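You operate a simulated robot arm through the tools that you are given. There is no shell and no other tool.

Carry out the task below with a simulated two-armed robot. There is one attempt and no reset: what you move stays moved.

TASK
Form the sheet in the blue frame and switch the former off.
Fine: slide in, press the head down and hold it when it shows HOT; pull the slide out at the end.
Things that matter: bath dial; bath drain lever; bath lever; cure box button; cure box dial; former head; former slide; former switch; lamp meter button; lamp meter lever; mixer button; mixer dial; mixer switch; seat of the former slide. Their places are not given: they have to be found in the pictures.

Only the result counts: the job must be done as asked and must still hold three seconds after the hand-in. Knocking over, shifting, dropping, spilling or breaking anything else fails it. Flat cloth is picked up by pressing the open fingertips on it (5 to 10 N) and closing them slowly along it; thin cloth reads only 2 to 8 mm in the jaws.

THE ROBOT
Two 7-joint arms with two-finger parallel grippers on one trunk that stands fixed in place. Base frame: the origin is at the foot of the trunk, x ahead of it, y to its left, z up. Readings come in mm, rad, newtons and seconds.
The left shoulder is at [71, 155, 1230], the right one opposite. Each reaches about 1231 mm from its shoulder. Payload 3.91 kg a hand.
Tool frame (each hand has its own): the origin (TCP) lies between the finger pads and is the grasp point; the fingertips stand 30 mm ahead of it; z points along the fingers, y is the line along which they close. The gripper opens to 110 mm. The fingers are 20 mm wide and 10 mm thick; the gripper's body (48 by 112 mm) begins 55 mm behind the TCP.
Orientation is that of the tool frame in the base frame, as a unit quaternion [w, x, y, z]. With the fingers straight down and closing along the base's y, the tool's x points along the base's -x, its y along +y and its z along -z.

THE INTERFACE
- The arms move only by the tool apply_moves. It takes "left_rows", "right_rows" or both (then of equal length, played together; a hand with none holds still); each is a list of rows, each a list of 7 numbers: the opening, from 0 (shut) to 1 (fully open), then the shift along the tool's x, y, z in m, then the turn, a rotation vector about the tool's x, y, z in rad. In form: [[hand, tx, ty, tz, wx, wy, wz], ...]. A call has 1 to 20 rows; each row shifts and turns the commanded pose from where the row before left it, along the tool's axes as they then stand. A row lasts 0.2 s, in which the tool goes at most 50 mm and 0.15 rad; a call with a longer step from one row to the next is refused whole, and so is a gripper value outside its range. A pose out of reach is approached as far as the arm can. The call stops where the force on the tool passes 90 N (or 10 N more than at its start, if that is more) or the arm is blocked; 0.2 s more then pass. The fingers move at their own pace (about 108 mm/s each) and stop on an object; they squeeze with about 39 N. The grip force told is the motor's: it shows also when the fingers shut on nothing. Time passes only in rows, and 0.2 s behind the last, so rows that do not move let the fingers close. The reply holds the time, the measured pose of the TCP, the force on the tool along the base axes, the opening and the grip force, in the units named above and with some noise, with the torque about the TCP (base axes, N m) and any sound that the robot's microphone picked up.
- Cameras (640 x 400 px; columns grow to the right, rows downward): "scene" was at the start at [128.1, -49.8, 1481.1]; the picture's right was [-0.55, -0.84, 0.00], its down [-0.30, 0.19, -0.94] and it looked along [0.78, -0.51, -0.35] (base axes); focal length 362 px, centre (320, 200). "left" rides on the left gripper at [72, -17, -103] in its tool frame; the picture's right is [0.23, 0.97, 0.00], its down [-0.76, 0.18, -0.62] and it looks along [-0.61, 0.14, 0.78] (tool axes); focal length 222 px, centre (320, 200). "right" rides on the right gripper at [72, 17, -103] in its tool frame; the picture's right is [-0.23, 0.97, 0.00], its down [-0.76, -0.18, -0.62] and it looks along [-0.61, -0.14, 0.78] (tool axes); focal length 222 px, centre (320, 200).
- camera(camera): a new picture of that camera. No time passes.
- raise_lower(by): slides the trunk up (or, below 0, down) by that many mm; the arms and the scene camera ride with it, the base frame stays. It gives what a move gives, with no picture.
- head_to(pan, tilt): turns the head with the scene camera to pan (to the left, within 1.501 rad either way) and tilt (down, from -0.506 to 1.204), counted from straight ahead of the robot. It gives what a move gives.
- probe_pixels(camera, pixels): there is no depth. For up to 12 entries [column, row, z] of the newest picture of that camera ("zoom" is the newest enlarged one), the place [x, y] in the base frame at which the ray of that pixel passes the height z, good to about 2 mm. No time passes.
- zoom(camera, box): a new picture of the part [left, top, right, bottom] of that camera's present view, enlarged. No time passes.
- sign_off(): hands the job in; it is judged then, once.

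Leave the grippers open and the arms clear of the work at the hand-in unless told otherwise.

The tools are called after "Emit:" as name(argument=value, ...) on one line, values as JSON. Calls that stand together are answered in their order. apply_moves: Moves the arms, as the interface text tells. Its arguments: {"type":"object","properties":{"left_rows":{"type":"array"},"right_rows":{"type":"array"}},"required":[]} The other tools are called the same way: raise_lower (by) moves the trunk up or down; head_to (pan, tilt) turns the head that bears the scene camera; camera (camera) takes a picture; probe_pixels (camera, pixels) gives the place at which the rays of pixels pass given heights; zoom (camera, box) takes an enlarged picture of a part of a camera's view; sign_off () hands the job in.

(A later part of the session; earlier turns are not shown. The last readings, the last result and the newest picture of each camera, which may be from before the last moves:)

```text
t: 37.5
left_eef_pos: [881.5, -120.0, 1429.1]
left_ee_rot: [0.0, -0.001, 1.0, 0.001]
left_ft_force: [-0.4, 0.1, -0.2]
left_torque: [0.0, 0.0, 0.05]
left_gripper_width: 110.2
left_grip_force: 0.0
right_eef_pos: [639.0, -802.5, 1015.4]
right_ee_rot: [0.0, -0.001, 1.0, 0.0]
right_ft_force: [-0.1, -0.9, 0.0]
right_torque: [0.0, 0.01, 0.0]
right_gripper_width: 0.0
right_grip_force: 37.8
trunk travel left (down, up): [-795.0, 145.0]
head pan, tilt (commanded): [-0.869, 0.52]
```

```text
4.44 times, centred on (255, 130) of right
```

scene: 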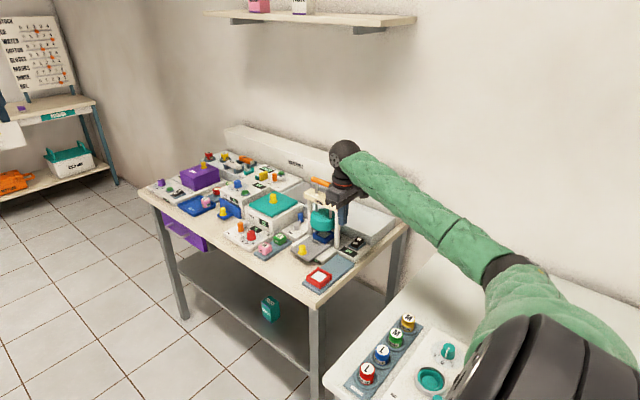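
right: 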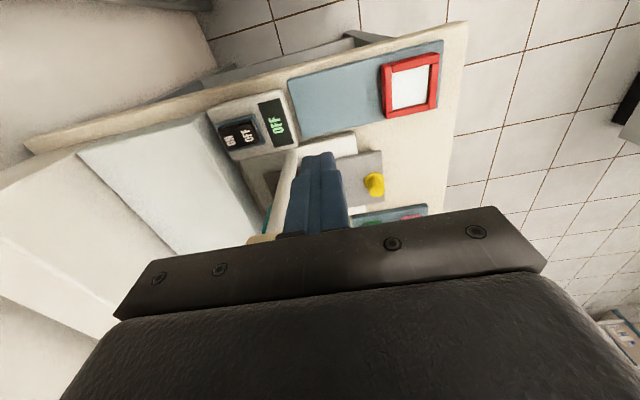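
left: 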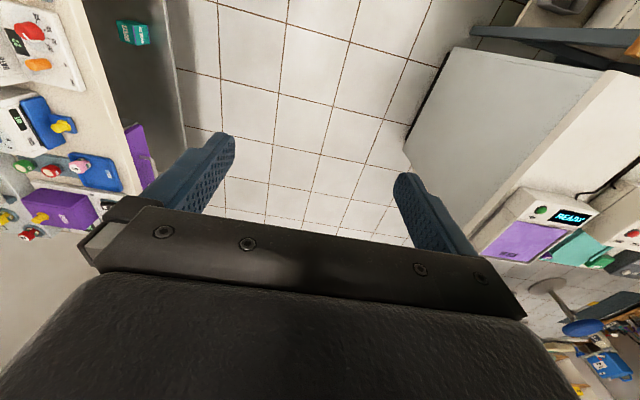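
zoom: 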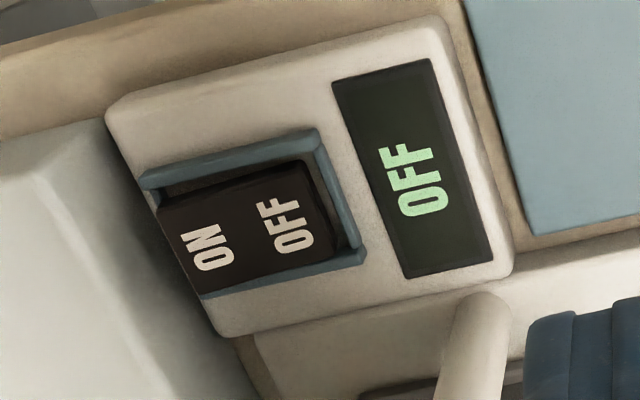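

Emit:
probe_pixels(camera="zoom", pixels=[[205, 250, 860], [205, 250, 866], [283, 226, 855], [158, 208, 862], [197, 292, 862], [308, 165, 850], [340, 245, 850], [411, 180, 843], [105, 120, 843], [220, 335, 843], [40, 175, 880], [150, 390, 880]])

```text
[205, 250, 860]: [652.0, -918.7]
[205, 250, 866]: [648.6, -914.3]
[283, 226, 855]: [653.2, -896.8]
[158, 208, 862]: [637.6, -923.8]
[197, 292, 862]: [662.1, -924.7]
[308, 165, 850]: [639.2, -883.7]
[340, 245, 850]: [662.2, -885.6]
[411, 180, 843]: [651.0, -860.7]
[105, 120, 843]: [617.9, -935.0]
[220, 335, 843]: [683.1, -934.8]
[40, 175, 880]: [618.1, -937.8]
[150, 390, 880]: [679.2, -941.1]
```

Emit:
probe_pixels(camera="right", pixels=[[80, 155, 880], [110, 275, 880], [28, 148, 1000], [0, 170, 1000], [25, 148, 820]])

```text
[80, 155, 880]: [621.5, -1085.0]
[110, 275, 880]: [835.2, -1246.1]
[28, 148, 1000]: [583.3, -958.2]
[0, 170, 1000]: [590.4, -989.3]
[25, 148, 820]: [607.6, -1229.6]
```

The back panel is around y≈-1085, so there's room. I'll move over the ON end at (647,-913) and descend to fingertip z≈875.

Emit:
apply_moves(right_rows=[[0, -0.0023, -0.0368, 0, 0, 0, 0], [0, -0.0023, -0.0368, 0, 0, 0, 0], [0, -0.0024, -0.0368, 0, 0, 0, 0], [0, 0, 0, 0.0365, 0, 0, 0], [0, 0, 0, 0.0365, 0, 0, 0], [0, 0, 0, 0.0365, 0, 0, 0], [0, 0, 0, 0, 0, 0, 0]])

Emit:
camera(camera="right")

Emit:
zoom(camera="scene", box=[290, 160, 410, 270])

```text
t: 39.1
left_eef_pos: [881.3, -120.8, 1429.7]
left_ee_rot: [0.0, -0.001, 1.0, -0.001]
left_ft_force: [0.3, -0.3, 0.1]
left_torque: [0.02, 0.02, 0.02]
left_gripper_width: 110.2
left_grip_force: 0.0
right_eef_pos: [645.2, -912.5, 905.1]
right_ee_rot: [0.0, 0.0, 1.0, 0.0]
right_ft_force: [0.2, 0.7, -1.0]
right_torque: [0.04, -0.01, 0.0]
right_gripper_width: 0.1
right_grip_force: 37.6
trunk travel left (down, up): [-795.0, 145.0]
head pan, tilt (commanded): [-0.869, 0.52]
```

```text
taken
```

right: 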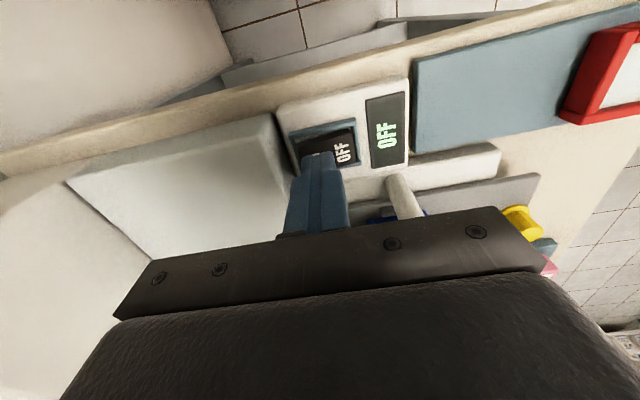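

```text
3.64 times, centred on (350, 215) of scene
```

zoom: 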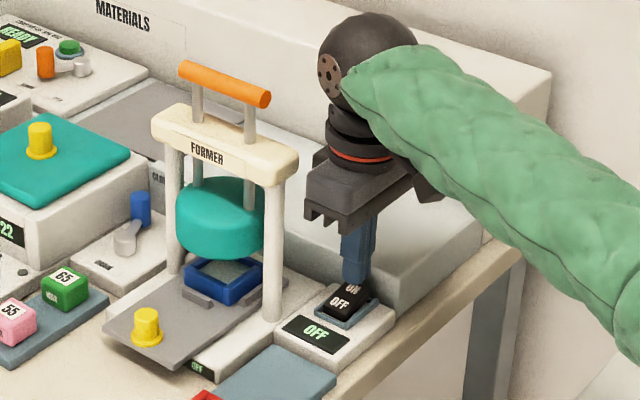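

The fingertips are right above the ON end, and both displays read OFF. I'll press down in small steps.

Emit:
apply_moves(right_rows=[[0, 0, 0, 0.006, 0, 0, 0], [0, 0, 0, 0.006, 0, 0, 0], [0, 0, 0, 0.003, 0, 0, 0]])

Emit:
apply_moves(right_rows=[[0, 0, 0, 0.003, 0, 0, 0], [0, 0, 0, 0.003, 0, 0, 0]])

Emit:
zoom(camera="scene", box=[290, 200, 390, 270])

```text
t: 39.9
left_eef_pos: [881.6, -119.6, 1429.5]
left_ee_rot: [0.0, -0.001, 1.0, 0.0]
left_ft_force: [-0.4, 0.0, -0.5]
left_torque: [-0.02, -0.01, 0.02]
left_gripper_width: 110.1
left_grip_force: 0.1
right_eef_pos: [646.2, -912.4, 889.9]
right_ee_rot: [-0.001, 0.0, 1.0, 0.001]
right_ft_force: [-0.3, -0.8, 0.6]
right_torque: [-0.01, 0.0, 0.02]
right_gripper_width: 0.0
right_grip_force: 38.3
trunk travel left (down, up): [-795.0, 145.0]
head pan, tilt (commanded): [-0.869, 0.52]
```

```text
t: 40.5
left_eef_pos: [881.1, -118.3, 1429.8]
left_ee_rot: [0.001, -0.001, 1.0, 0.0]
left_ft_force: [0.3, -0.6, 0.8]
left_torque: [0.0, 0.0, 0.0]
left_gripper_width: 110.0
left_grip_force: 0.0
right_eef_pos: [646.4, -912.1, 887.8]
right_ee_rot: [0.001, 0.0, 1.0, 0.0]
right_ft_force: [-3.3, 0.1, 12.3]
right_torque: [0.07, 0.22, 0.08]
right_gripper_width: 0.0
right_grip_force: 37.6
trunk travel left (down, up): [-795.0, 145.0]
head pan, tilt (commanded): [-0.869, 0.52]
```

```text
5.71 times, centred on (340, 235) of scene
```

zoom: 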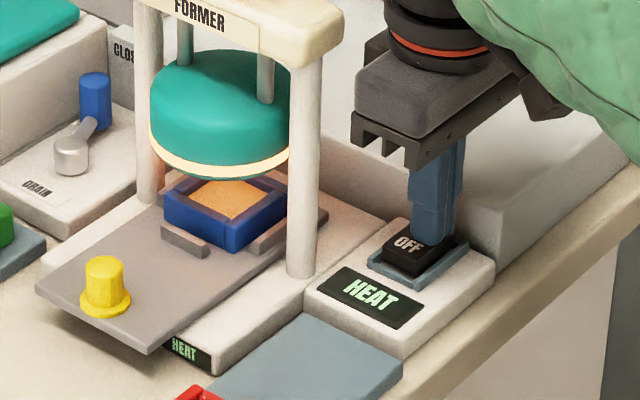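

The display now says HEAT and the heater glows over the sheet. I'll lift straight up and move above the orange handle.

Emit:
apply_moves(right_rows=[[0, 0, 0, -0.045, 0, 0, 0], [0, 0, 0, -0.048, 0, 0, 0], [0, 0, 0, -0.048, 0, 0, 0], [0, 0, 0, -0.048, 0, 0, 0], [0, 0, 0, -0.046, 0, 0, 0], [0, -0.0405, 0.0165, 0, 0, 0, 0], [0, -0.0405, 0.0165, 0, 0, 0, 0], [0, -0.0405, 0.0165, 0, 0, 0, 0]])

Emit:
camera(camera="scene")

Emit:
zoom(camera="scene", box=[270, 140, 390, 270])

Emit:
camera(camera="right")

```text
t: 42.3
left_eef_pos: [884.4, -119.2, 1427.6]
left_ee_rot: [-0.001, 0.001, 1.0, 0.0]
left_ft_force: [-0.1, 0.5, -0.4]
left_torque: [-0.04, 0.02, 0.0]
left_gripper_width: 110.1
left_grip_force: 0.1
right_eef_pos: [767.4, -863.7, 1120.5]
right_ee_rot: [-0.001, 0.001, 1.0, -0.001]
right_ft_force: [0.0, -0.7, 0.5]
right_torque: [0.04, 0.0, 0.0]
right_gripper_width: 0.1
right_grip_force: 38.1
trunk travel left (down, up): [-795.0, 145.0]
head pan, tilt (commanded): [-0.869, 0.52]
```

```text
taken
```

scene: 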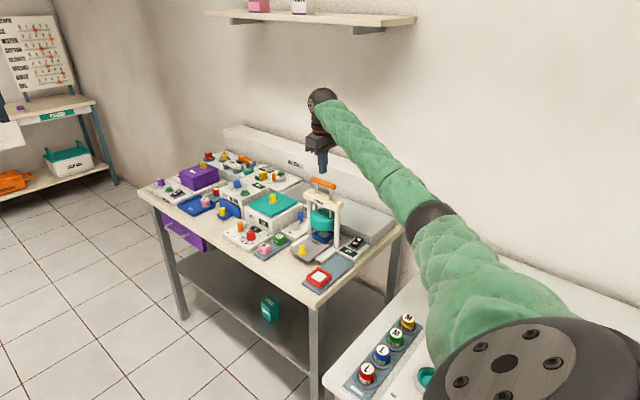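

```text
3.08 times, centred on (330, 205) of scene
```

zoom: 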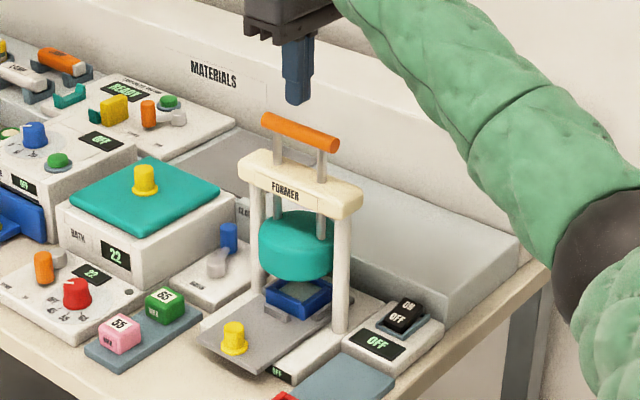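

```text
taken
```

right: 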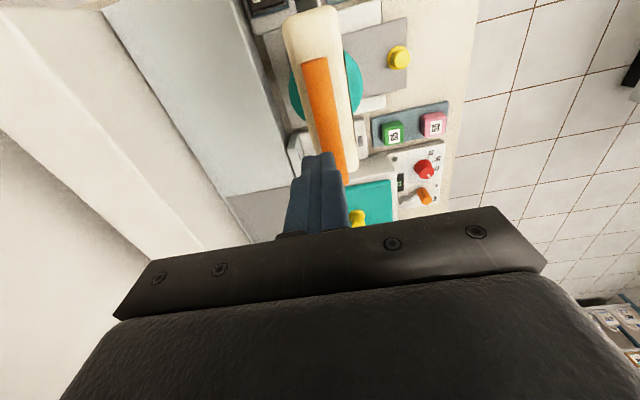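

The display went back to OFF, so the rocker didn't latch and needs a deeper press. While I'm here, I'll measure the handle precisely.

Emit:
zoom(camera="right", box=[260, 0, 400, 190])

Emit:
probe_pixels(camera="right", pixels=[[302, 62, 1057], [328, 58, 1057], [315, 60, 1057], [328, 120, 1057], [340, 120, 1057], [312, 120, 1057], [315, 60, 1065], [326, 120, 1065], [345, 180, 1057]])

Emit:
probe_pixels(camera="scene", pixels=[[310.8, 180, 1057], [335.5, 187.8, 1057], [310.8, 180, 1065], [335.5, 187.8, 1065]])

```text
2.11 times, centred on (330, 95) of right
```

zoom: 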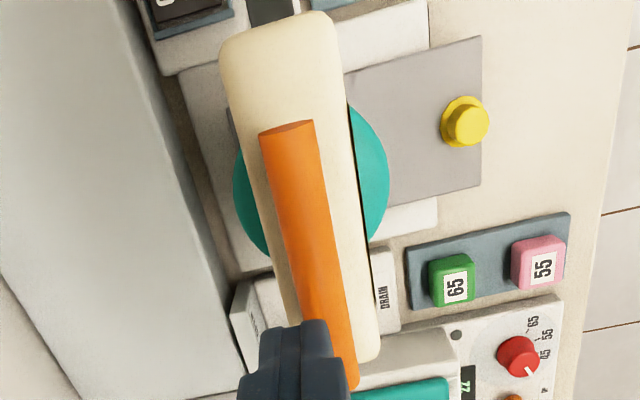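

```text
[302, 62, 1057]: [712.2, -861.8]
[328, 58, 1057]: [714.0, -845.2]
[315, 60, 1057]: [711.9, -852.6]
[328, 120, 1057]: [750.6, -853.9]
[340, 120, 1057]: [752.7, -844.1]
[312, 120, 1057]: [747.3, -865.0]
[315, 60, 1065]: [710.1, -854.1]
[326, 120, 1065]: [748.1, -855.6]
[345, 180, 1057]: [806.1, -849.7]
```

```text
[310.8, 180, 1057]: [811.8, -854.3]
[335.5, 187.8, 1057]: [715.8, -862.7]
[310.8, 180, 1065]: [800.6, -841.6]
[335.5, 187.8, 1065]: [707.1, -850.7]
```

The handle's axis is at y≈-855, z≈1060, x 712–806, so its centre is about (759,-855). Now back to the rocker. This time I'll press with only the -y finger, 10 mm thick and opened 40 mm, near the outer edge of the ON end so it can tip over fully.

Emit:
apply_moves(right_rows=[[0.364, 0.0405, -0.0104, 0, 0, 0, 0], [0.364, 0.0405, -0.0104, 0, 0, 0, 0], [0.364, 0.0405, -0.0104, 0, 0, 0, 0], [0.364, 0, 0, 0.045, 0, 0, 0], [0.364, 0, 0, 0.045, 0, 0, 0], [0.364, 0, 0, 0.045, 0, 0, 0], [0.364, 0, 0, 0.045, 0, 0, 0], [0.364, 0, 0, 0.035, 0, 0, 0], [0.364, 0, 0, 0, 0, 0, 0]])

Emit:
zoom(camera="scene", box=[300, 190, 400, 265])

Emit:
zoom(camera="right", box=[220, 90, 420, 240])

```text
t: 44.3
left_eef_pos: [881.6, -118.6, 1429.7]
left_ee_rot: [0.0, -0.001, 1.0, 0.0]
left_ft_force: [0.0, -0.8, 0.9]
left_torque: [0.0, -0.03, -0.03]
left_gripper_width: 109.7
left_grip_force: 0.0
right_eef_pos: [647.4, -894.3, 904.0]
right_ee_rot: [0.0, 0.0, 1.0, -0.001]
right_ft_force: [-0.2, 0.2, 0.8]
right_torque: [0.01, -0.02, 0.01]
right_gripper_width: 40.0
right_grip_force: 0.0
trunk travel left (down, up): [-795.0, 145.0]
head pan, tilt (commanded): [-0.869, 0.52]
```

```text
5.33 times, centred on (350, 228) of scene
```

zoom: 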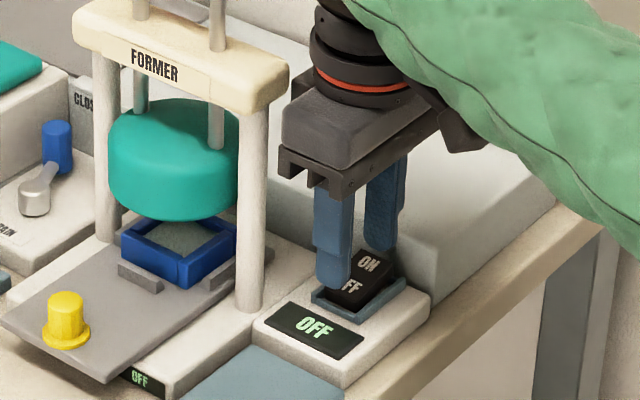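

```text
2.67 times, centred on (320, 165) of right
```

zoom: 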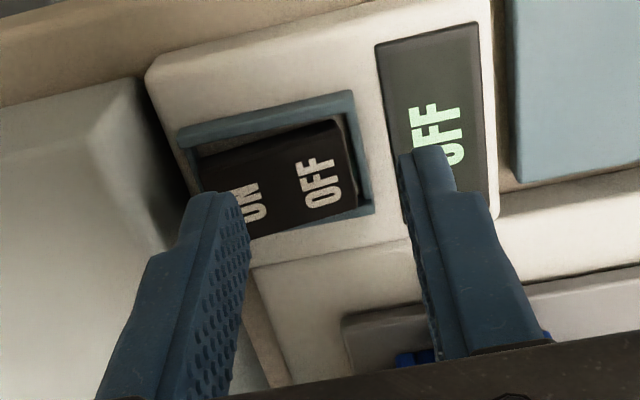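

The -y finger is over the outer ON end with no contact. I'll press down in steps.

Emit:
apply_moves(right_rows=[[0.364, 0, 0, 0.006, 0, 0, 0], [0.364, 0, 0, 0.006, 0, 0, 0], [0.364, 0, 0, 0.004, 0, 0, 0]])

Emit:
apply_moves(right_rows=[[0.364, 0, 0, 0.003, 0, 0, 0], [0.364, 0, 0, 0.003, 0, 0, 0]])

Emit:
zoom(camera="scene", box=[300, 190, 400, 265])

```text
t: 45.1
left_eef_pos: [882.0, -120.7, 1429.0]
left_ee_rot: [0.001, -0.001, 1.0, 0.0]
left_ft_force: [-0.6, -0.7, -0.4]
left_torque: [-0.02, 0.0, 0.01]
left_gripper_width: 109.9
left_grip_force: 0.1
right_eef_pos: [646.4, -894.2, 887.1]
right_ee_rot: [0.0, 0.0, 1.0, -0.001]
right_ft_force: [-0.8, -1.9, 1.6]
right_torque: [-0.05, 0.02, -0.02]
right_gripper_width: 40.6
right_grip_force: 0.8
trunk travel left (down, up): [-795.0, 145.0]
head pan, tilt (commanded): [-0.869, 0.52]
```

```text
t: 45.7
left_eef_pos: [880.3, -118.5, 1431.4]
left_ee_rot: [0.001, -0.002, 1.0, -0.002]
left_ft_force: [0.5, -0.4, 0.0]
left_torque: [-0.04, 0.03, 0.0]
left_gripper_width: 110.0
left_grip_force: 0.1
right_eef_pos: [647.0, -894.4, 886.5]
right_ee_rot: [0.001, 0.0, 1.0, -0.001]
right_ft_force: [0.7, -0.4, 18.1]
right_torque: [-0.42, 0.15, -0.03]
right_gripper_width: 40.8
right_grip_force: 0.2
trunk travel left (down, up): [-795.0, 145.0]
head pan, tilt (commanded): [-0.869, 0.52]
```

```text
5.33 times, centred on (350, 228) of scene
```

zoom: 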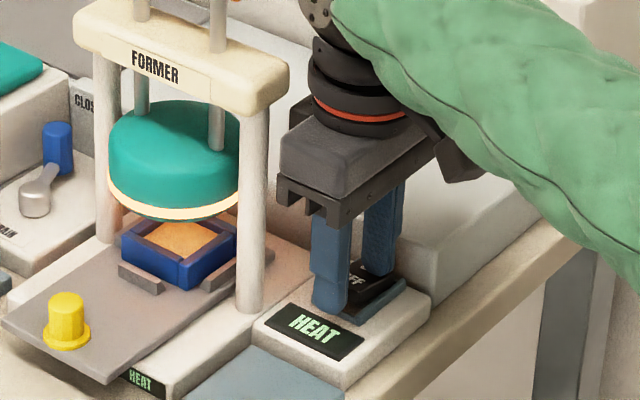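

HEAT shows again at 18 N, and the torque confirms the -y finger is doing the pressing. I'll press a bit harder so it latches.

Emit:
apply_moves(right_rows=[[0.364, 0, 0, 0.003, 0, 0, 0], [0.364, 0, 0, 0.003, 0, 0, 0]])

Emit:
zoom(camera="scene", box=[330, 215, 390, 260])

Emit:
zoom(camera="right", box=[220, 90, 420, 240])

```text
t: 46.3
left_eef_pos: [879.1, -114.9, 1433.2]
left_ee_rot: [0.001, -0.001, 1.0, -0.001]
left_ft_force: [0.3, -0.7, -0.9]
left_torque: [0.01, 0.02, -0.01]
left_gripper_width: 109.9
left_grip_force: 0.1
right_eef_pos: [646.6, -891.9, 886.6]
right_ee_rot: [0.003, 0.0, 1.0, -0.004]
right_ft_force: [5.5, -5.5, 52.9]
right_torque: [-1.33, 0.36, -0.41]
right_gripper_width: 42.6
right_grip_force: 2.6
trunk travel left (down, up): [-795.0, 145.0]
head pan, tilt (commanded): [-0.869, 0.52]
```

```text
8.89 times, centred on (360, 238) of scene
```

zoom: 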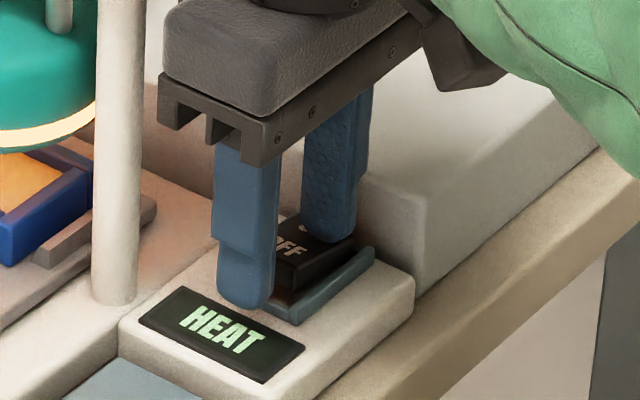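

```text
2.67 times, centred on (320, 165) of right
```

zoom: 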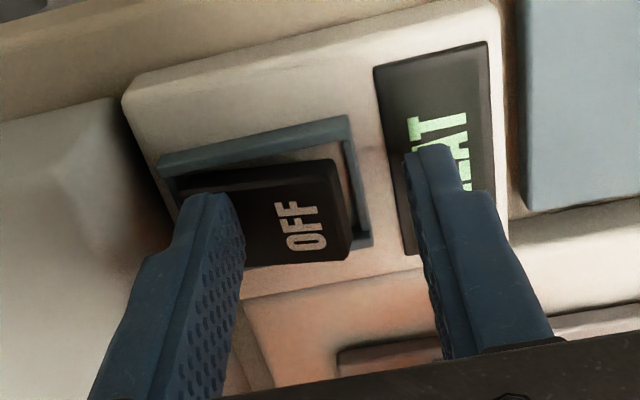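

Force is 53 N with no further travel, so the rocker is at its stop and its OFF end has risen. I'll ease up slightly and see whether HEAT stays.

Emit:
apply_moves(right_rows=[[0.364, 0, 0, -0.005, 0, 0, 0], [0.364, 0, 0, -0.005, 0, 0, 0], [0.364, 0, 0, -0.006, 0, 0, 0], [0.364, 0, 0, -0.006, 0, 0, 0]])

Emit:
zoom(camera="scene", box=[300, 190, 400, 265])

```text
t: 47.3
left_eef_pos: [881.9, -119.7, 1427.2]
left_ee_rot: [0.0, -0.001, 1.0, 0.0]
left_ft_force: [0.3, 0.1, 0.4]
left_torque: [0.0, -0.01, 0.03]
left_gripper_width: 110.2
left_grip_force: 0.1
right_eef_pos: [646.0, -893.0, 896.7]
right_ee_rot: [-0.002, 0.0, 1.0, 0.0]
right_ft_force: [-0.7, -0.3, -0.3]
right_torque: [-0.03, 0.0, 0.02]
right_gripper_width: 40.0
right_grip_force: 0.1
trunk travel left (down, up): [-795.0, 145.0]
head pan, tilt (commanded): [-0.869, 0.52]
```

```text
5.33 times, centred on (350, 228) of scene
```

zoom: 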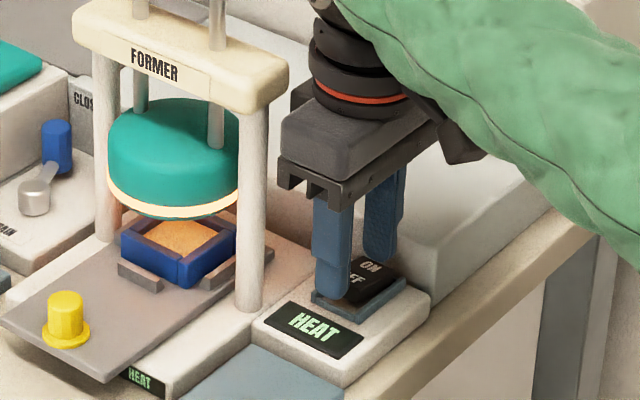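

HEAT persists after release. I'll continue lifting and re-check before moving to the handle.

Emit:
apply_moves(right_rows=[[0.364, 0, 0, -0.04, 0, 0, 0], [0.364, 0, 0, -0.048, 0, 0, 0]])

Emit:
zoom(camera="scene", box=[300, 190, 400, 265])

```text
t: 47.9
left_eef_pos: [880.0, -117.3, 1429.5]
left_ee_rot: [-0.001, -0.001, 1.0, 0.0]
left_ft_force: [-0.5, 0.2, 0.3]
left_torque: [-0.05, -0.01, 0.0]
left_gripper_width: 110.1
left_grip_force: 0.0
right_eef_pos: [644.6, -893.9, 987.7]
right_ee_rot: [0.0, -0.001, 1.0, 0.0]
right_ft_force: [-0.8, -0.5, -0.2]
right_torque: [-0.04, 0.04, 0.01]
right_gripper_width: 39.8
right_grip_force: 0.0
trunk travel left (down, up): [-795.0, 145.0]
head pan, tilt (commanded): [-0.869, 0.52]
```

```text
5.33 times, centred on (350, 228) of scene
```

zoom: 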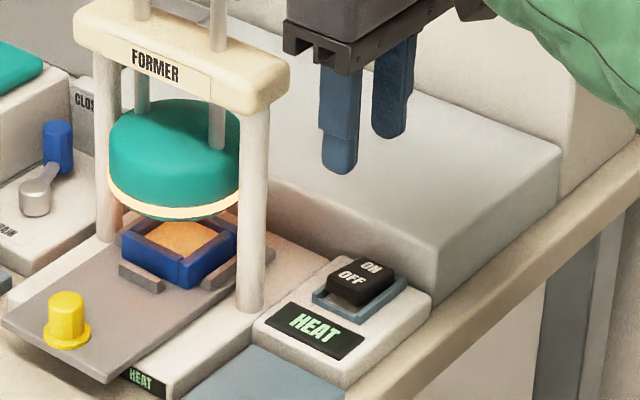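

The rocker is latched ON and the display reads HEAT. I'm moving now to above the handle centre (759,-855) with fingers closed.

Emit:
apply_moves(right_rows=[[0, 0, 0, -0.045, 0, 0, 0], [0, 0, 0, -0.045, 0, 0, 0], [0, 0, 0, -0.042, 0, 0, 0], [0, -0.0381, 0.013, 0, 0, 0, 0], [0, -0.0381, 0.013, 0, 0, 0, 0], [0, -0.0381, 0.013, 0, 0, 0, 0]])

Emit:
zoom(camera="scene", box=[270, 140, 390, 270])

Emit:
zoom(camera="right", box=[230, 0, 420, 200])

```text
t: 49.3
left_eef_pos: [883.0, -119.0, 1428.4]
left_ee_rot: [0.0, -0.001, 1.0, 0.0]
left_ft_force: [0.5, 0.1, -0.6]
left_torque: [0.01, 0.04, -0.01]
left_gripper_width: 109.8
left_grip_force: 0.0
right_eef_pos: [761.3, -855.6, 1118.1]
right_ee_rot: [-0.001, 0.0, 1.0, 0.0]
right_ft_force: [0.0, 0.0, 2.2]
right_torque: [0.05, -0.04, -0.02]
right_gripper_width: 0.0
right_grip_force: 37.9
trunk travel left (down, up): [-795.0, 145.0]
head pan, tilt (commanded): [-0.869, 0.52]
```

```text
3.08 times, centred on (330, 205) of scene
```

zoom: 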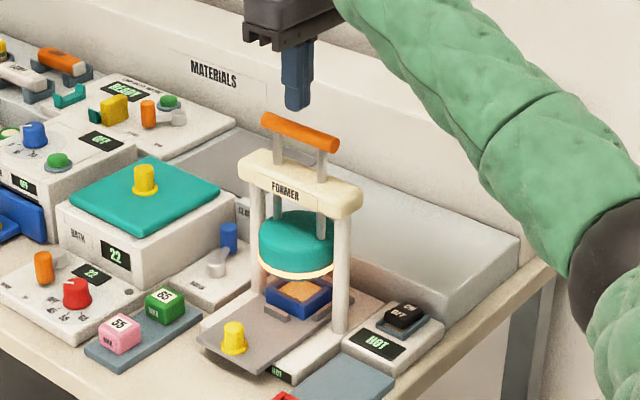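

```text
2.00 times, centred on (325, 100) of right
```

zoom: 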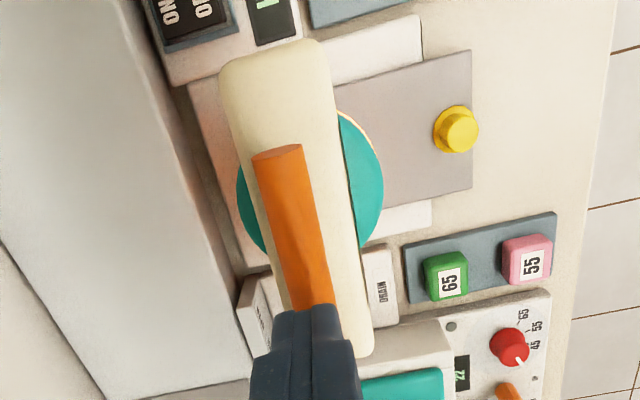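

It shows HOT. I'm pressing the head down now with the closed fingertips on the handle.

Emit:
apply_moves(right_rows=[[0, 0.001, 0, 0.01, 0, 0, 0], [0, 0, 0, 0.008, 0, 0, 0], [0, 0, 0, 0.006, 0, 0, 0], [0, 0, 0, 0.006, 0, 0, 0], [0, 0, 0, 0.006, 0, 0, 0]])

Emit:
zoom(camera="scene", box=[270, 140, 390, 270])

```text
t: 50.5
left_eef_pos: [882.1, -120.0, 1428.8]
left_ee_rot: [0.0, 0.0, 1.0, 0.0]
left_ft_force: [0.2, 0.4, 0.1]
left_torque: [0.0, 0.0, 0.01]
left_gripper_width: 110.0
left_grip_force: 0.0
right_eef_pos: [760.5, -854.5, 1083.1]
right_ee_rot: [0.0, 0.001, 1.0, 0.0]
right_ft_force: [0.9, 0.4, 3.7]
right_torque: [0.0, 0.0, -0.04]
right_gripper_width: 0.0
right_grip_force: 38.2
trunk travel left (down, up): [-795.0, 145.0]
head pan, tilt (commanded): [-0.869, 0.52]
```

```text
3.08 times, centred on (330, 205) of scene
```

zoom: 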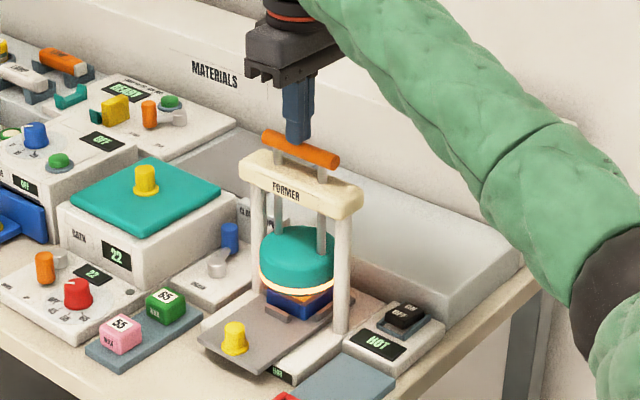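

The head is going down with only about 4 N. The display still reads HOT, so I'll continue pressing.

Emit:
apply_moves(right_rows=[[0, 0, 0, 0.006, 0, 0, 0], [0, 0, 0, 0.005, 0, 0, 0], [0, 0, 0, 0.004, 0, 0, 0], [0, 0, 0, 0.003, 0, 0, 0]])

Emit:
zoom(camera="scene", box=[270, 140, 390, 270])

```text
t: 51.5
left_eef_pos: [881.0, -118.3, 1430.2]
left_ee_rot: [0.001, -0.001, 1.0, -0.001]
left_ft_force: [0.7, -0.3, -0.1]
left_torque: [0.0, -0.02, 0.0]
left_gripper_width: 110.2
left_grip_force: 0.0
right_eef_pos: [759.9, -853.3, 1066.1]
right_ee_rot: [0.0, 0.001, 1.0, -0.001]
right_ft_force: [2.5, -3.4, 18.1]
right_torque: [-0.08, -0.07, -0.05]
right_gripper_width: 0.0
right_grip_force: 38.0
trunk travel left (down, up): [-795.0, 145.0]
head pan, tilt (commanded): [-0.869, 0.52]
```

```text
3.08 times, centred on (330, 205) of scene
```

zoom: 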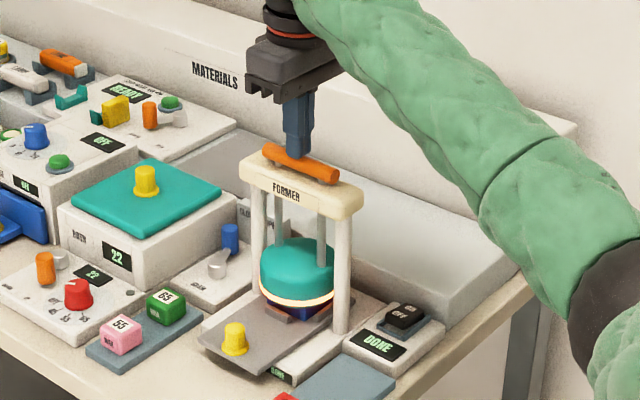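

Emit:
zoom(camera="scene", box=[300, 200, 380, 270])

```text
5.71 times, centred on (340, 235) of scene
```

zoom: 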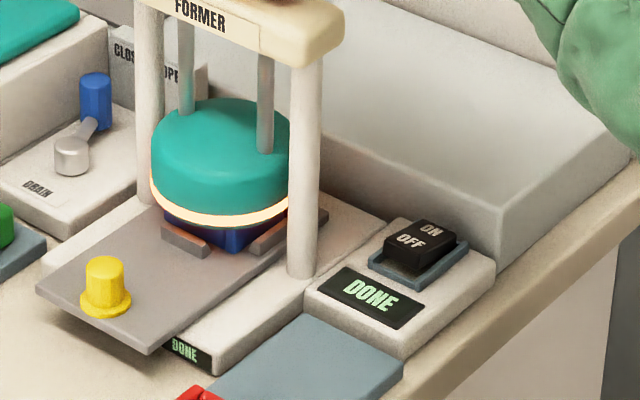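

It reads DONE on both displays. While no time passes, I'll take a hand picture to measure the crossbar's near end, which I need for the switch-off approach.

Emit:
camera(camera="right")

Emit:
zoom(camera="right", box=[230, 0, 420, 200])

```text
taken
```

right: 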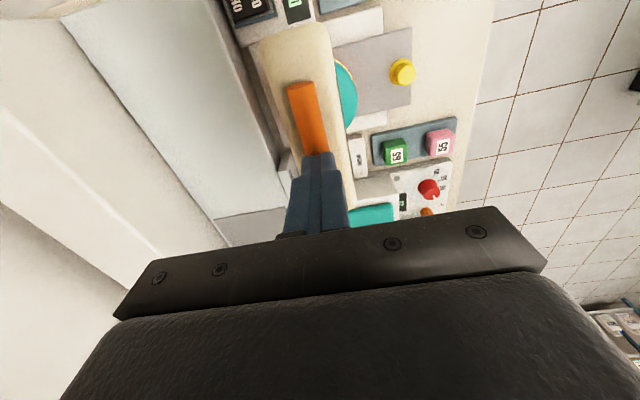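

```text
2.00 times, centred on (325, 100) of right
```

zoom: 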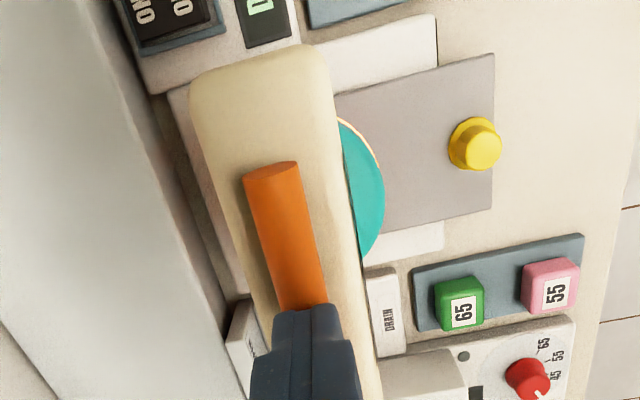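

Emit:
probe_pixels(camera="zoom", pixels=[[190, 92, 1020], [318, 50, 1020], [255, 60, 1020], [190, 92, 1000], [318, 50, 1000], [215, 62, 1010], [275, 170, 1030], [352, 200, 1020], [222, 220, 1020]])

```text
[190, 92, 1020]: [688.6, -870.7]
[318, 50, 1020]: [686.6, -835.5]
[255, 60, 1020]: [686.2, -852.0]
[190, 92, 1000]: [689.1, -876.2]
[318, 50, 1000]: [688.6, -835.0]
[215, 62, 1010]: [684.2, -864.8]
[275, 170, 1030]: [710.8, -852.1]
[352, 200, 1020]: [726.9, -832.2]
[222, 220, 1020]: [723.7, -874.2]
```

The crossbar's near end is at x≈685 and y -832 to -874, so a hand column at x≈643 clears it. Now I'll release the head by lifting.

Emit:
apply_moves(right_rows=[[0, 0, 0, -0.01, 0, 0, 0], [0, 0, 0, -0.015, 0, 0, 0], [0, 0, 0, -0.015, 0, 0, 0], [0, 0, 0, -0.02, 0, 0, 0]])

Emit:
zoom(camera="scene", box=[270, 140, 390, 270])

```text
t: 52.5
left_eef_pos: [881.9, -119.5, 1428.9]
left_ee_rot: [0.0, -0.001, 1.0, 0.001]
left_ft_force: [0.6, -0.5, -0.3]
left_torque: [0.0, 0.0, -0.03]
left_gripper_width: 110.1
left_grip_force: 0.2
right_eef_pos: [759.3, -853.8, 1124.5]
right_ee_rot: [0.0, 0.0, 1.0, 0.0]
right_ft_force: [0.7, 0.0, 0.2]
right_torque: [0.01, 0.02, 0.02]
right_gripper_width: 0.1
right_grip_force: 37.0
trunk travel left (down, up): [-795.0, 145.0]
head pan, tilt (commanded): [-0.869, 0.52]
```

```text
3.08 times, centred on (330, 205) of scene
```

zoom: 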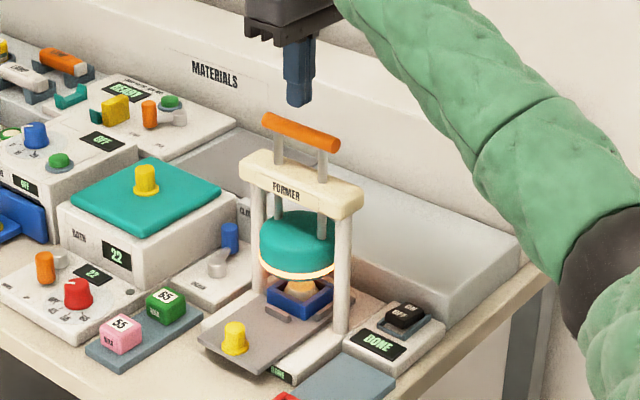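

The head has sprung back up, the sheet shows a formed dome and the display still says DONE. Next is switching off: I'll move to (643,-869) with a 30 mm opening, so the -y finger lands on the raised OFF end at y≈-889.

Emit:
apply_moves(right_rows=[[0.273, 0.0388, -0.0051, 0, 0, 0, 0], [0.273, 0.0388, -0.0051, 0, 0, 0, 0], [0.273, 0.0388, -0.0051, 0, 0, 0, 0], [0.273, 0, 0, 0.045, 0, 0, 0], [0.273, 0, 0, 0.045, 0, 0, 0], [0.273, 0, 0, 0.045, 0, 0, 0], [0.273, 0, 0, 0.045, 0, 0, 0], [0.273, 0, 0, 0.035, 0, 0, 0], [0.273, 0, 0, 0, 0, 0, 0]])

Emit:
zoom(camera="scene", box=[300, 190, 400, 265])

Emit:
zoom(camera="right", box=[220, 90, 420, 240])

```text
t: 54.2
left_eef_pos: [879.4, -117.1, 1430.8]
left_ee_rot: [-0.001, 0.0, 1.0, -0.001]
left_ft_force: [0.8, -1.0, -1.1]
left_torque: [0.09, 0.03, 0.03]
left_gripper_width: 110.2
left_grip_force: 0.0
right_eef_pos: [647.5, -874.0, 956.0]
right_ee_rot: [0.018, 0.002, 1.0, -0.007]
right_ft_force: [-21.0, 26.1, 53.6]
right_torque: [-0.66, -3.29, 1.37]
right_gripper_width: 29.7
right_grip_force: 0.0
trunk travel left (down, up): [-795.0, 145.0]
head pan, tilt (commanded): [-0.869, 0.52]
stopped in row 8 (right hand): the force on the tool passed its limit at 112 N (the readings are from after the stop); the commanded pose is now the measured one
```

```text
5.33 times, centred on (350, 228) of scene
```

zoom: 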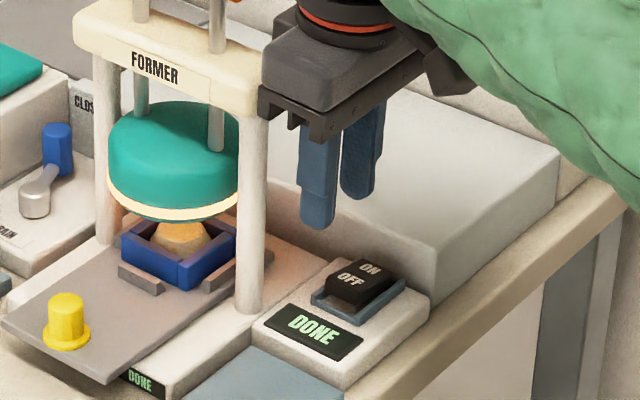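

```text
2.67 times, centred on (320, 165) of right
```

zoom: 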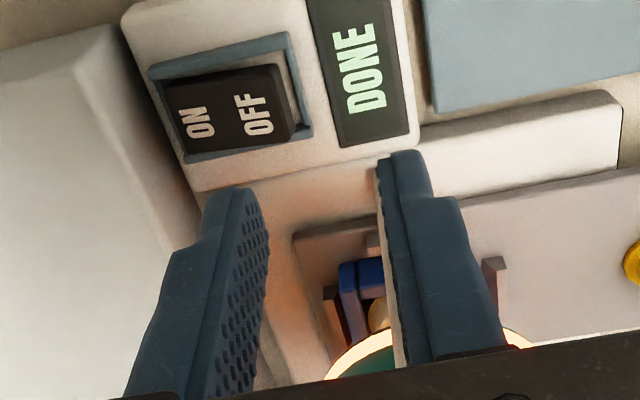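

The gripper's side touched the crossbar's end. The torque puts the contact at about (685,-857,1016), so the gripper is wider there than I assumed. The former looks unmoved: the frame is seated and it still shows DONE. I'll back straight up and level the hand.

Emit:
apply_moves(right_rows=[[0.273, 0.004, 0, -0.02, 0, 0, 0], [0.273, 0.004, 0, -0.03, -0.014, 0.036, -0.004], [0.273, 0.004, 0, -0.03, 0, 0, 0], [0.364, 0, 0, 0, 0, 0, 0]])

Emit:
zoom(camera="scene", box=[270, 140, 390, 270])

```text
t: 55.2
left_eef_pos: [881.6, -120.9, 1428.2]
left_ee_rot: [0.0, 0.0, 1.0, 0.001]
left_ft_force: [1.2, 0.3, -0.4]
left_torque: [0.0, -0.02, -0.02]
left_gripper_width: 109.9
left_grip_force: 0.0
right_eef_pos: [635.3, -876.7, 1023.6]
right_ee_rot: [-0.005, 0.001, 1.0, 0.003]
right_ft_force: [-0.2, 1.0, 0.8]
right_torque: [0.05, 0.0, 0.01]
right_gripper_width: 40.1
right_grip_force: 0.1
trunk travel left (down, up): [-795.0, 145.0]
head pan, tilt (commanded): [-0.869, 0.52]
```

```text
3.08 times, centred on (330, 205) of scene
```

zoom: 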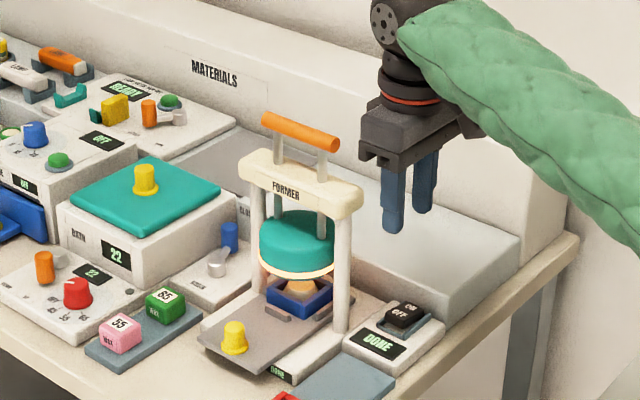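

The hand is free and level, and the scene is unchanged. I'll tilt it about 20° so the gripper body leans towards -x, away from the crossbar, and then read the pose.

Emit:
apply_moves(right_rows=[[0.364, 0, 0, 0, 0.006, -0.126, -0.002], [0.364, 0, 0, 0, 0, -0.116, 0], [0.364, 0, 0, 0, 0, -0.117, 0], [0.364, 0, 0, 0, 0, 0, 0]])

Emit:
camera(camera="right")

Emit:
camera(camera="scene")

```text
t: 56.2
left_eef_pos: [881.8, -119.5, 1429.0]
left_ee_rot: [0.0, 0.0, 1.0, 0.0]
left_ft_force: [0.7, -0.7, 0.0]
left_torque: [-0.02, 0.0, 0.03]
left_gripper_width: 110.0
left_grip_force: 0.1
right_eef_pos: [635.1, -875.9, 1024.2]
right_ee_rot: [0.174, -0.001, 0.985, -0.002]
right_ft_force: [-0.4, 0.2, -0.4]
right_torque: [0.02, -0.01, -0.02]
right_gripper_width: 39.9
right_grip_force: 0.1
trunk travel left (down, up): [-795.0, 145.0]
head pan, tilt (commanded): [-0.869, 0.52]
```

```text
taken
```

right: 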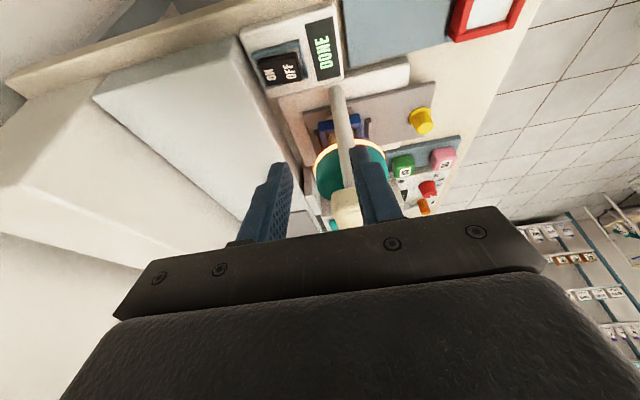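

```text
taken
```

scene: 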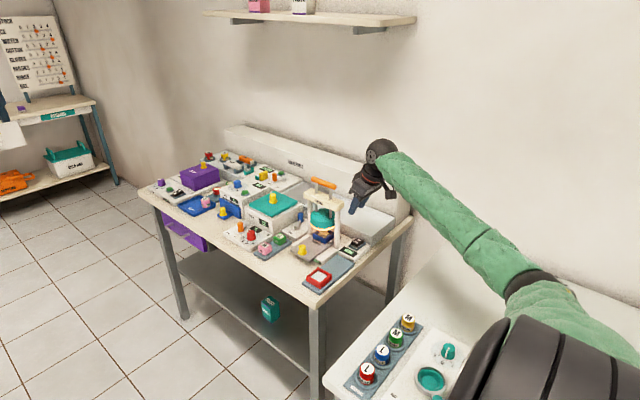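

The tilt is right: the tool z axis is (0.34, 0, -0.94). I'll descend to just above the OFF end, aiming the lowest finger edge at (645,-889, z≈875).

Emit:
apply_moves(right_rows=[[0.364, 0.0106, 0.00397, 0.0379, 0, 0, 0], [0.364, 0.0106, 0.00397, 0.0379, 0, 0, 0], [0.364, 0.0106, 0.00397, 0.0379, 0, 0, 0], [0.364, 0, 0, 0, 0, 0, 0]])

Emit:
zoom(camera="scene", box=[300, 180, 400, 265])

Emit:
camera(camera="right")

Emit:
zoom(camera="right", box=[220, 90, 420, 240])

```text
t: 57.2
left_eef_pos: [881.6, -119.9, 1429.3]
left_ee_rot: [0.001, 0.0, 1.0, -0.001]
left_ft_force: [0.6, -0.5, 0.4]
left_torque: [-0.03, 0.0, 0.0]
left_gripper_width: 110.0
left_grip_force: 0.0
right_eef_pos: [644.4, -863.6, 906.9]
right_ee_rot: [0.173, -0.001, 0.985, -0.001]
right_ft_force: [0.4, 0.8, 0.9]
right_torque: [-0.01, 0.02, 0.04]
right_gripper_width: 39.8
right_grip_force: 0.0
trunk travel left (down, up): [-795.0, 145.0]
head pan, tilt (commanded): [-0.869, 0.52]
```

```text
4.71 times, centred on (350, 222) of scene
```

zoom: 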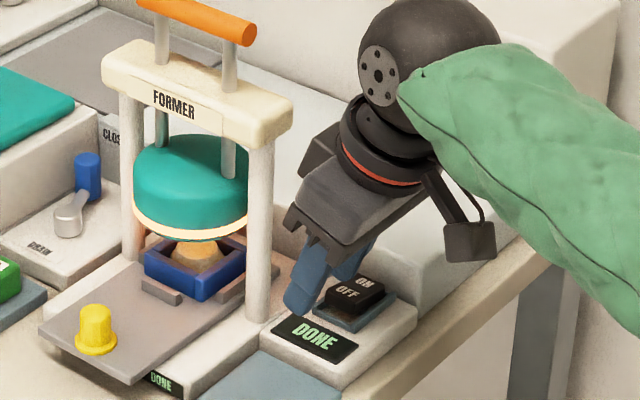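

```text
taken
```

right: 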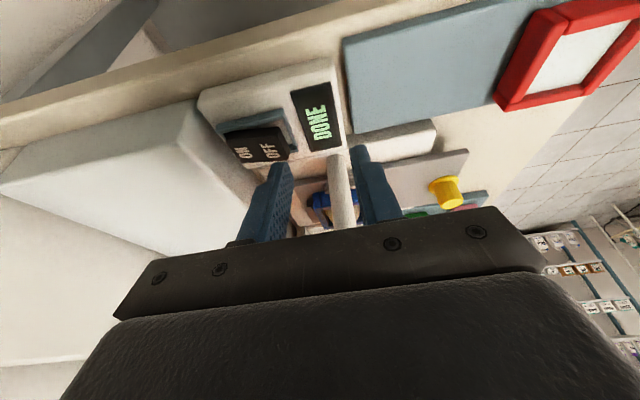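

```text
2.67 times, centred on (320, 165) of right
```

zoom: 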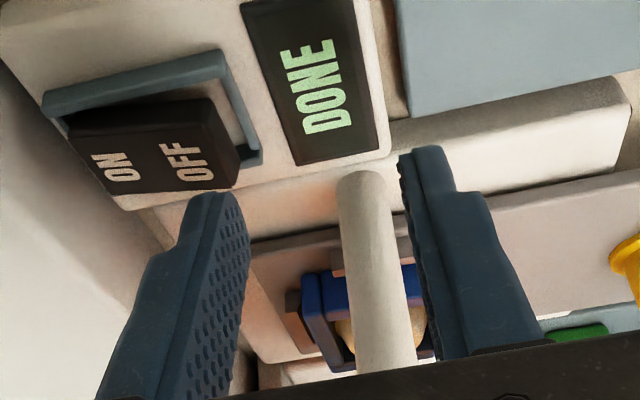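

The finger is above the OFF end, clear of the post. I'll press vertically down in steps, using tx=0.342δ and tz=0.94δ.

Emit:
apply_moves(right_rows=[[0.364, 0.00205, 0, 0.00564, 0, 0, 0], [0.364, 0.00205, 0, 0.00564, 0, 0, 0], [0.364, 0.00137, 0, 0.00376, 0, 0, 0]])

Emit:
zoom(camera="scene", box=[320, 200, 390, 260])

```text
t: 58.0
left_eef_pos: [881.7, -119.9, 1428.3]
left_ee_rot: [0.0, 0.0, 1.0, 0.0]
left_ft_force: [0.3, -0.5, 0.4]
left_torque: [-0.03, 0.03, 0.03]
left_gripper_width: 109.9
left_grip_force: 0.0
right_eef_pos: [643.8, -864.5, 892.5]
right_ee_rot: [0.174, -0.002, 0.985, 0.0]
right_ft_force: [0.7, 0.6, 1.5]
right_torque: [-0.02, 0.01, -0.02]
right_gripper_width: 39.8
right_grip_force: 0.1
trunk travel left (down, up): [-795.0, 145.0]
head pan, tilt (commanded): [-0.869, 0.52]
```

```text
6.67 times, centred on (355, 230) of scene
```

zoom: 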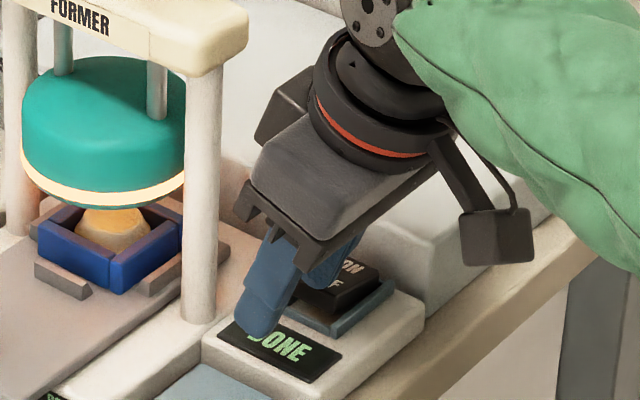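

Emit:
apply_moves(right_rows=[[0.364, 0.00103, 0, 0.00282, 0, 0, 0], [0.364, 0.00103, 0, 0.00282, 0, 0, 0]])

Emit:
zoom(camera="scene", box=[320, 200, 390, 260])

```text
t: 58.6
left_eef_pos: [883.0, -120.8, 1429.1]
left_ee_rot: [0.0, 0.001, 1.0, 0.0]
left_ft_force: [-0.3, -0.1, -0.3]
left_torque: [0.01, -0.03, 0.03]
left_gripper_width: 110.1
left_grip_force: 0.1
right_eef_pos: [645.1, -862.9, 885.1]
right_ee_rot: [0.173, -0.001, 0.985, -0.001]
right_ft_force: [0.5, 0.3, -0.5]
right_torque: [-0.01, 0.01, 0.03]
right_gripper_width: 39.5
right_grip_force: 0.0
trunk travel left (down, up): [-795.0, 145.0]
head pan, tilt (commanded): [-0.869, 0.52]
```

```text
6.67 times, centred on (355, 230) of scene
```

zoom: 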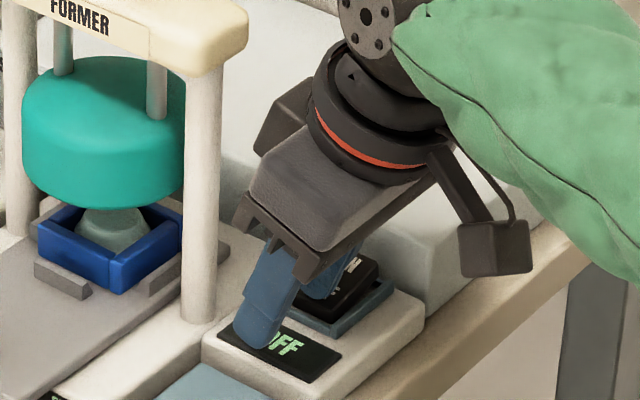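

The rocker snapped over and the display reads OFF. I'll lift straight up and confirm it stays.

Emit:
apply_moves(right_rows=[[0.364, -0.0068, 0, -0.0188, 0, 0, 0], [0.364, -0.0154, 0, -0.0423, 0, 0, 0], [0.364, -0.0154, 0, -0.0423, 0, 0, 0], [0.364, -0.0154, 0, -0.0423, 0, 0, 0]])

Emit:
zoom(camera="scene", box=[280, 170, 390, 265])

```text
t: 59.6
left_eef_pos: [882.3, -119.0, 1429.4]
left_ee_rot: [0.0, 0.001, 1.0, 0.0]
left_ft_force: [-0.3, -0.2, 0.6]
left_torque: [0.0, 0.0, 0.03]
left_gripper_width: 110.0
left_grip_force: 0.1
right_eef_pos: [644.7, -861.5, 1041.6]
right_ee_rot: [0.174, 0.0, 0.985, -0.001]
right_ft_force: [-0.2, -0.3, -0.4]
right_torque: [0.02, 0.02, -0.02]
right_gripper_width: 40.2
right_grip_force: 0.1
trunk travel left (down, up): [-795.0, 145.0]
head pan, tilt (commanded): [-0.869, 0.52]
```

```text
4.21 times, centred on (335, 218) of scene
```

zoom: 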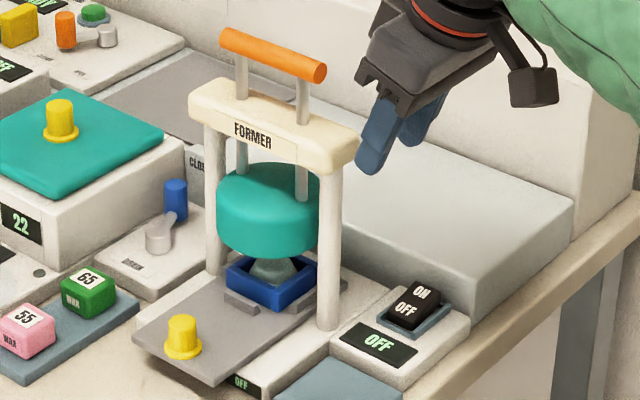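

The switch is latched OFF and both displays read OFF. Next I'll pull the slide out. I'll back off in +y, level the hand, and turn it 90° into the pose used before for the knob.

Emit:
apply_moves(right_rows=[[0.5, -0.0023, 0.04, -0.0063, 0, 0, 0], [0.5, -0.0023, 0.04, -0.0063, 0, 0, 0], [0.5, -0.0023, 0.04, -0.0063, 0, 0, 0], [0.5, 0, 0, 0, 0, 0.1163, 0], [0.5, 0, 0, 0, 0, 0.1163, 0], [0.5, 0, 0, 0, 0, 0.1163, 0], [0.5, 0, 0, 0, 0, 0, 0.1428], [0.5, 0, 0, 0, 0, 0, 0.1428], [0.5, 0, 0, 0, 0, 0, 0.1428], [0.5, 0, 0, 0, 0, 0, 0.1428], [0.5, 0, 0, 0, 0, 0, 0.1428], [0.5, 0, 0, 0, 0, 0, 0.1428], [0.5, 0, 0, 0, 0, 0, 0.1428], [0.5, 0, 0, 0, 0, 0, 0.1428], [0.5, 0, 0, 0, 0, 0, 0.1428], [0.5, 0, 0, 0, 0, 0, 0.1428], [0.5, 0, 0, 0, 0, 0, 0.1428]])

Emit:
camera(camera="right")

Emit:
camera(camera="scene")

```text
t: 63.2
left_eef_pos: [883.2, -119.5, 1428.8]
left_ee_rot: [0.0, 0.001, 1.0, 0.0]
left_ft_force: [0.1, -0.3, -0.5]
left_torque: [0.02, -0.01, 0.02]
left_gripper_width: 109.8
left_grip_force: 0.1
right_eef_pos: [644.4, -743.2, 1059.8]
right_ee_rot: [0.0, 0.707, 0.707, 0.0]
right_ft_force: [-0.6, -0.7, 0.2]
right_torque: [-0.01, 0.0, 0.0]
right_gripper_width: 55.1
right_grip_force: 0.1
trunk travel left (down, up): [-795.0, 145.0]
head pan, tilt (commanded): [-0.869, 0.52]
```

```text
taken
```

right: 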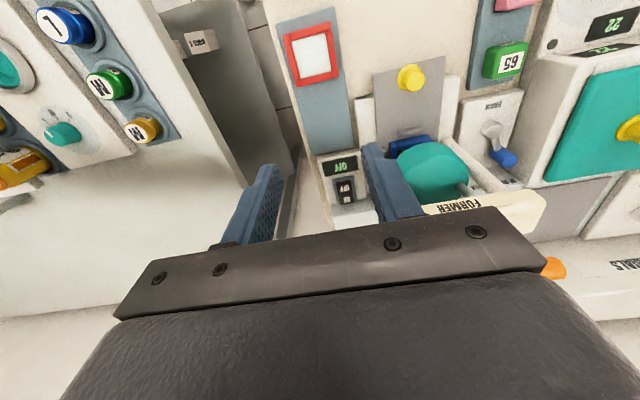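

```text
taken
```

scene: 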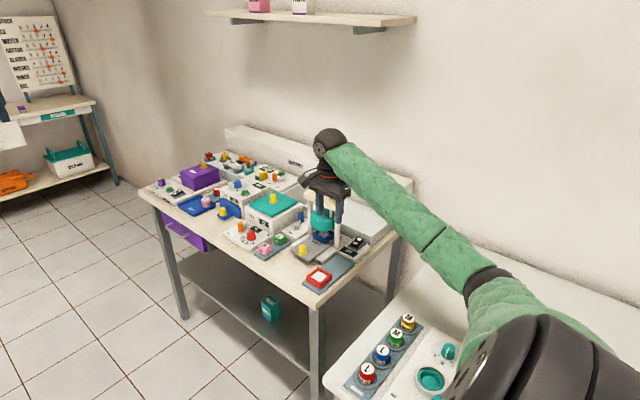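

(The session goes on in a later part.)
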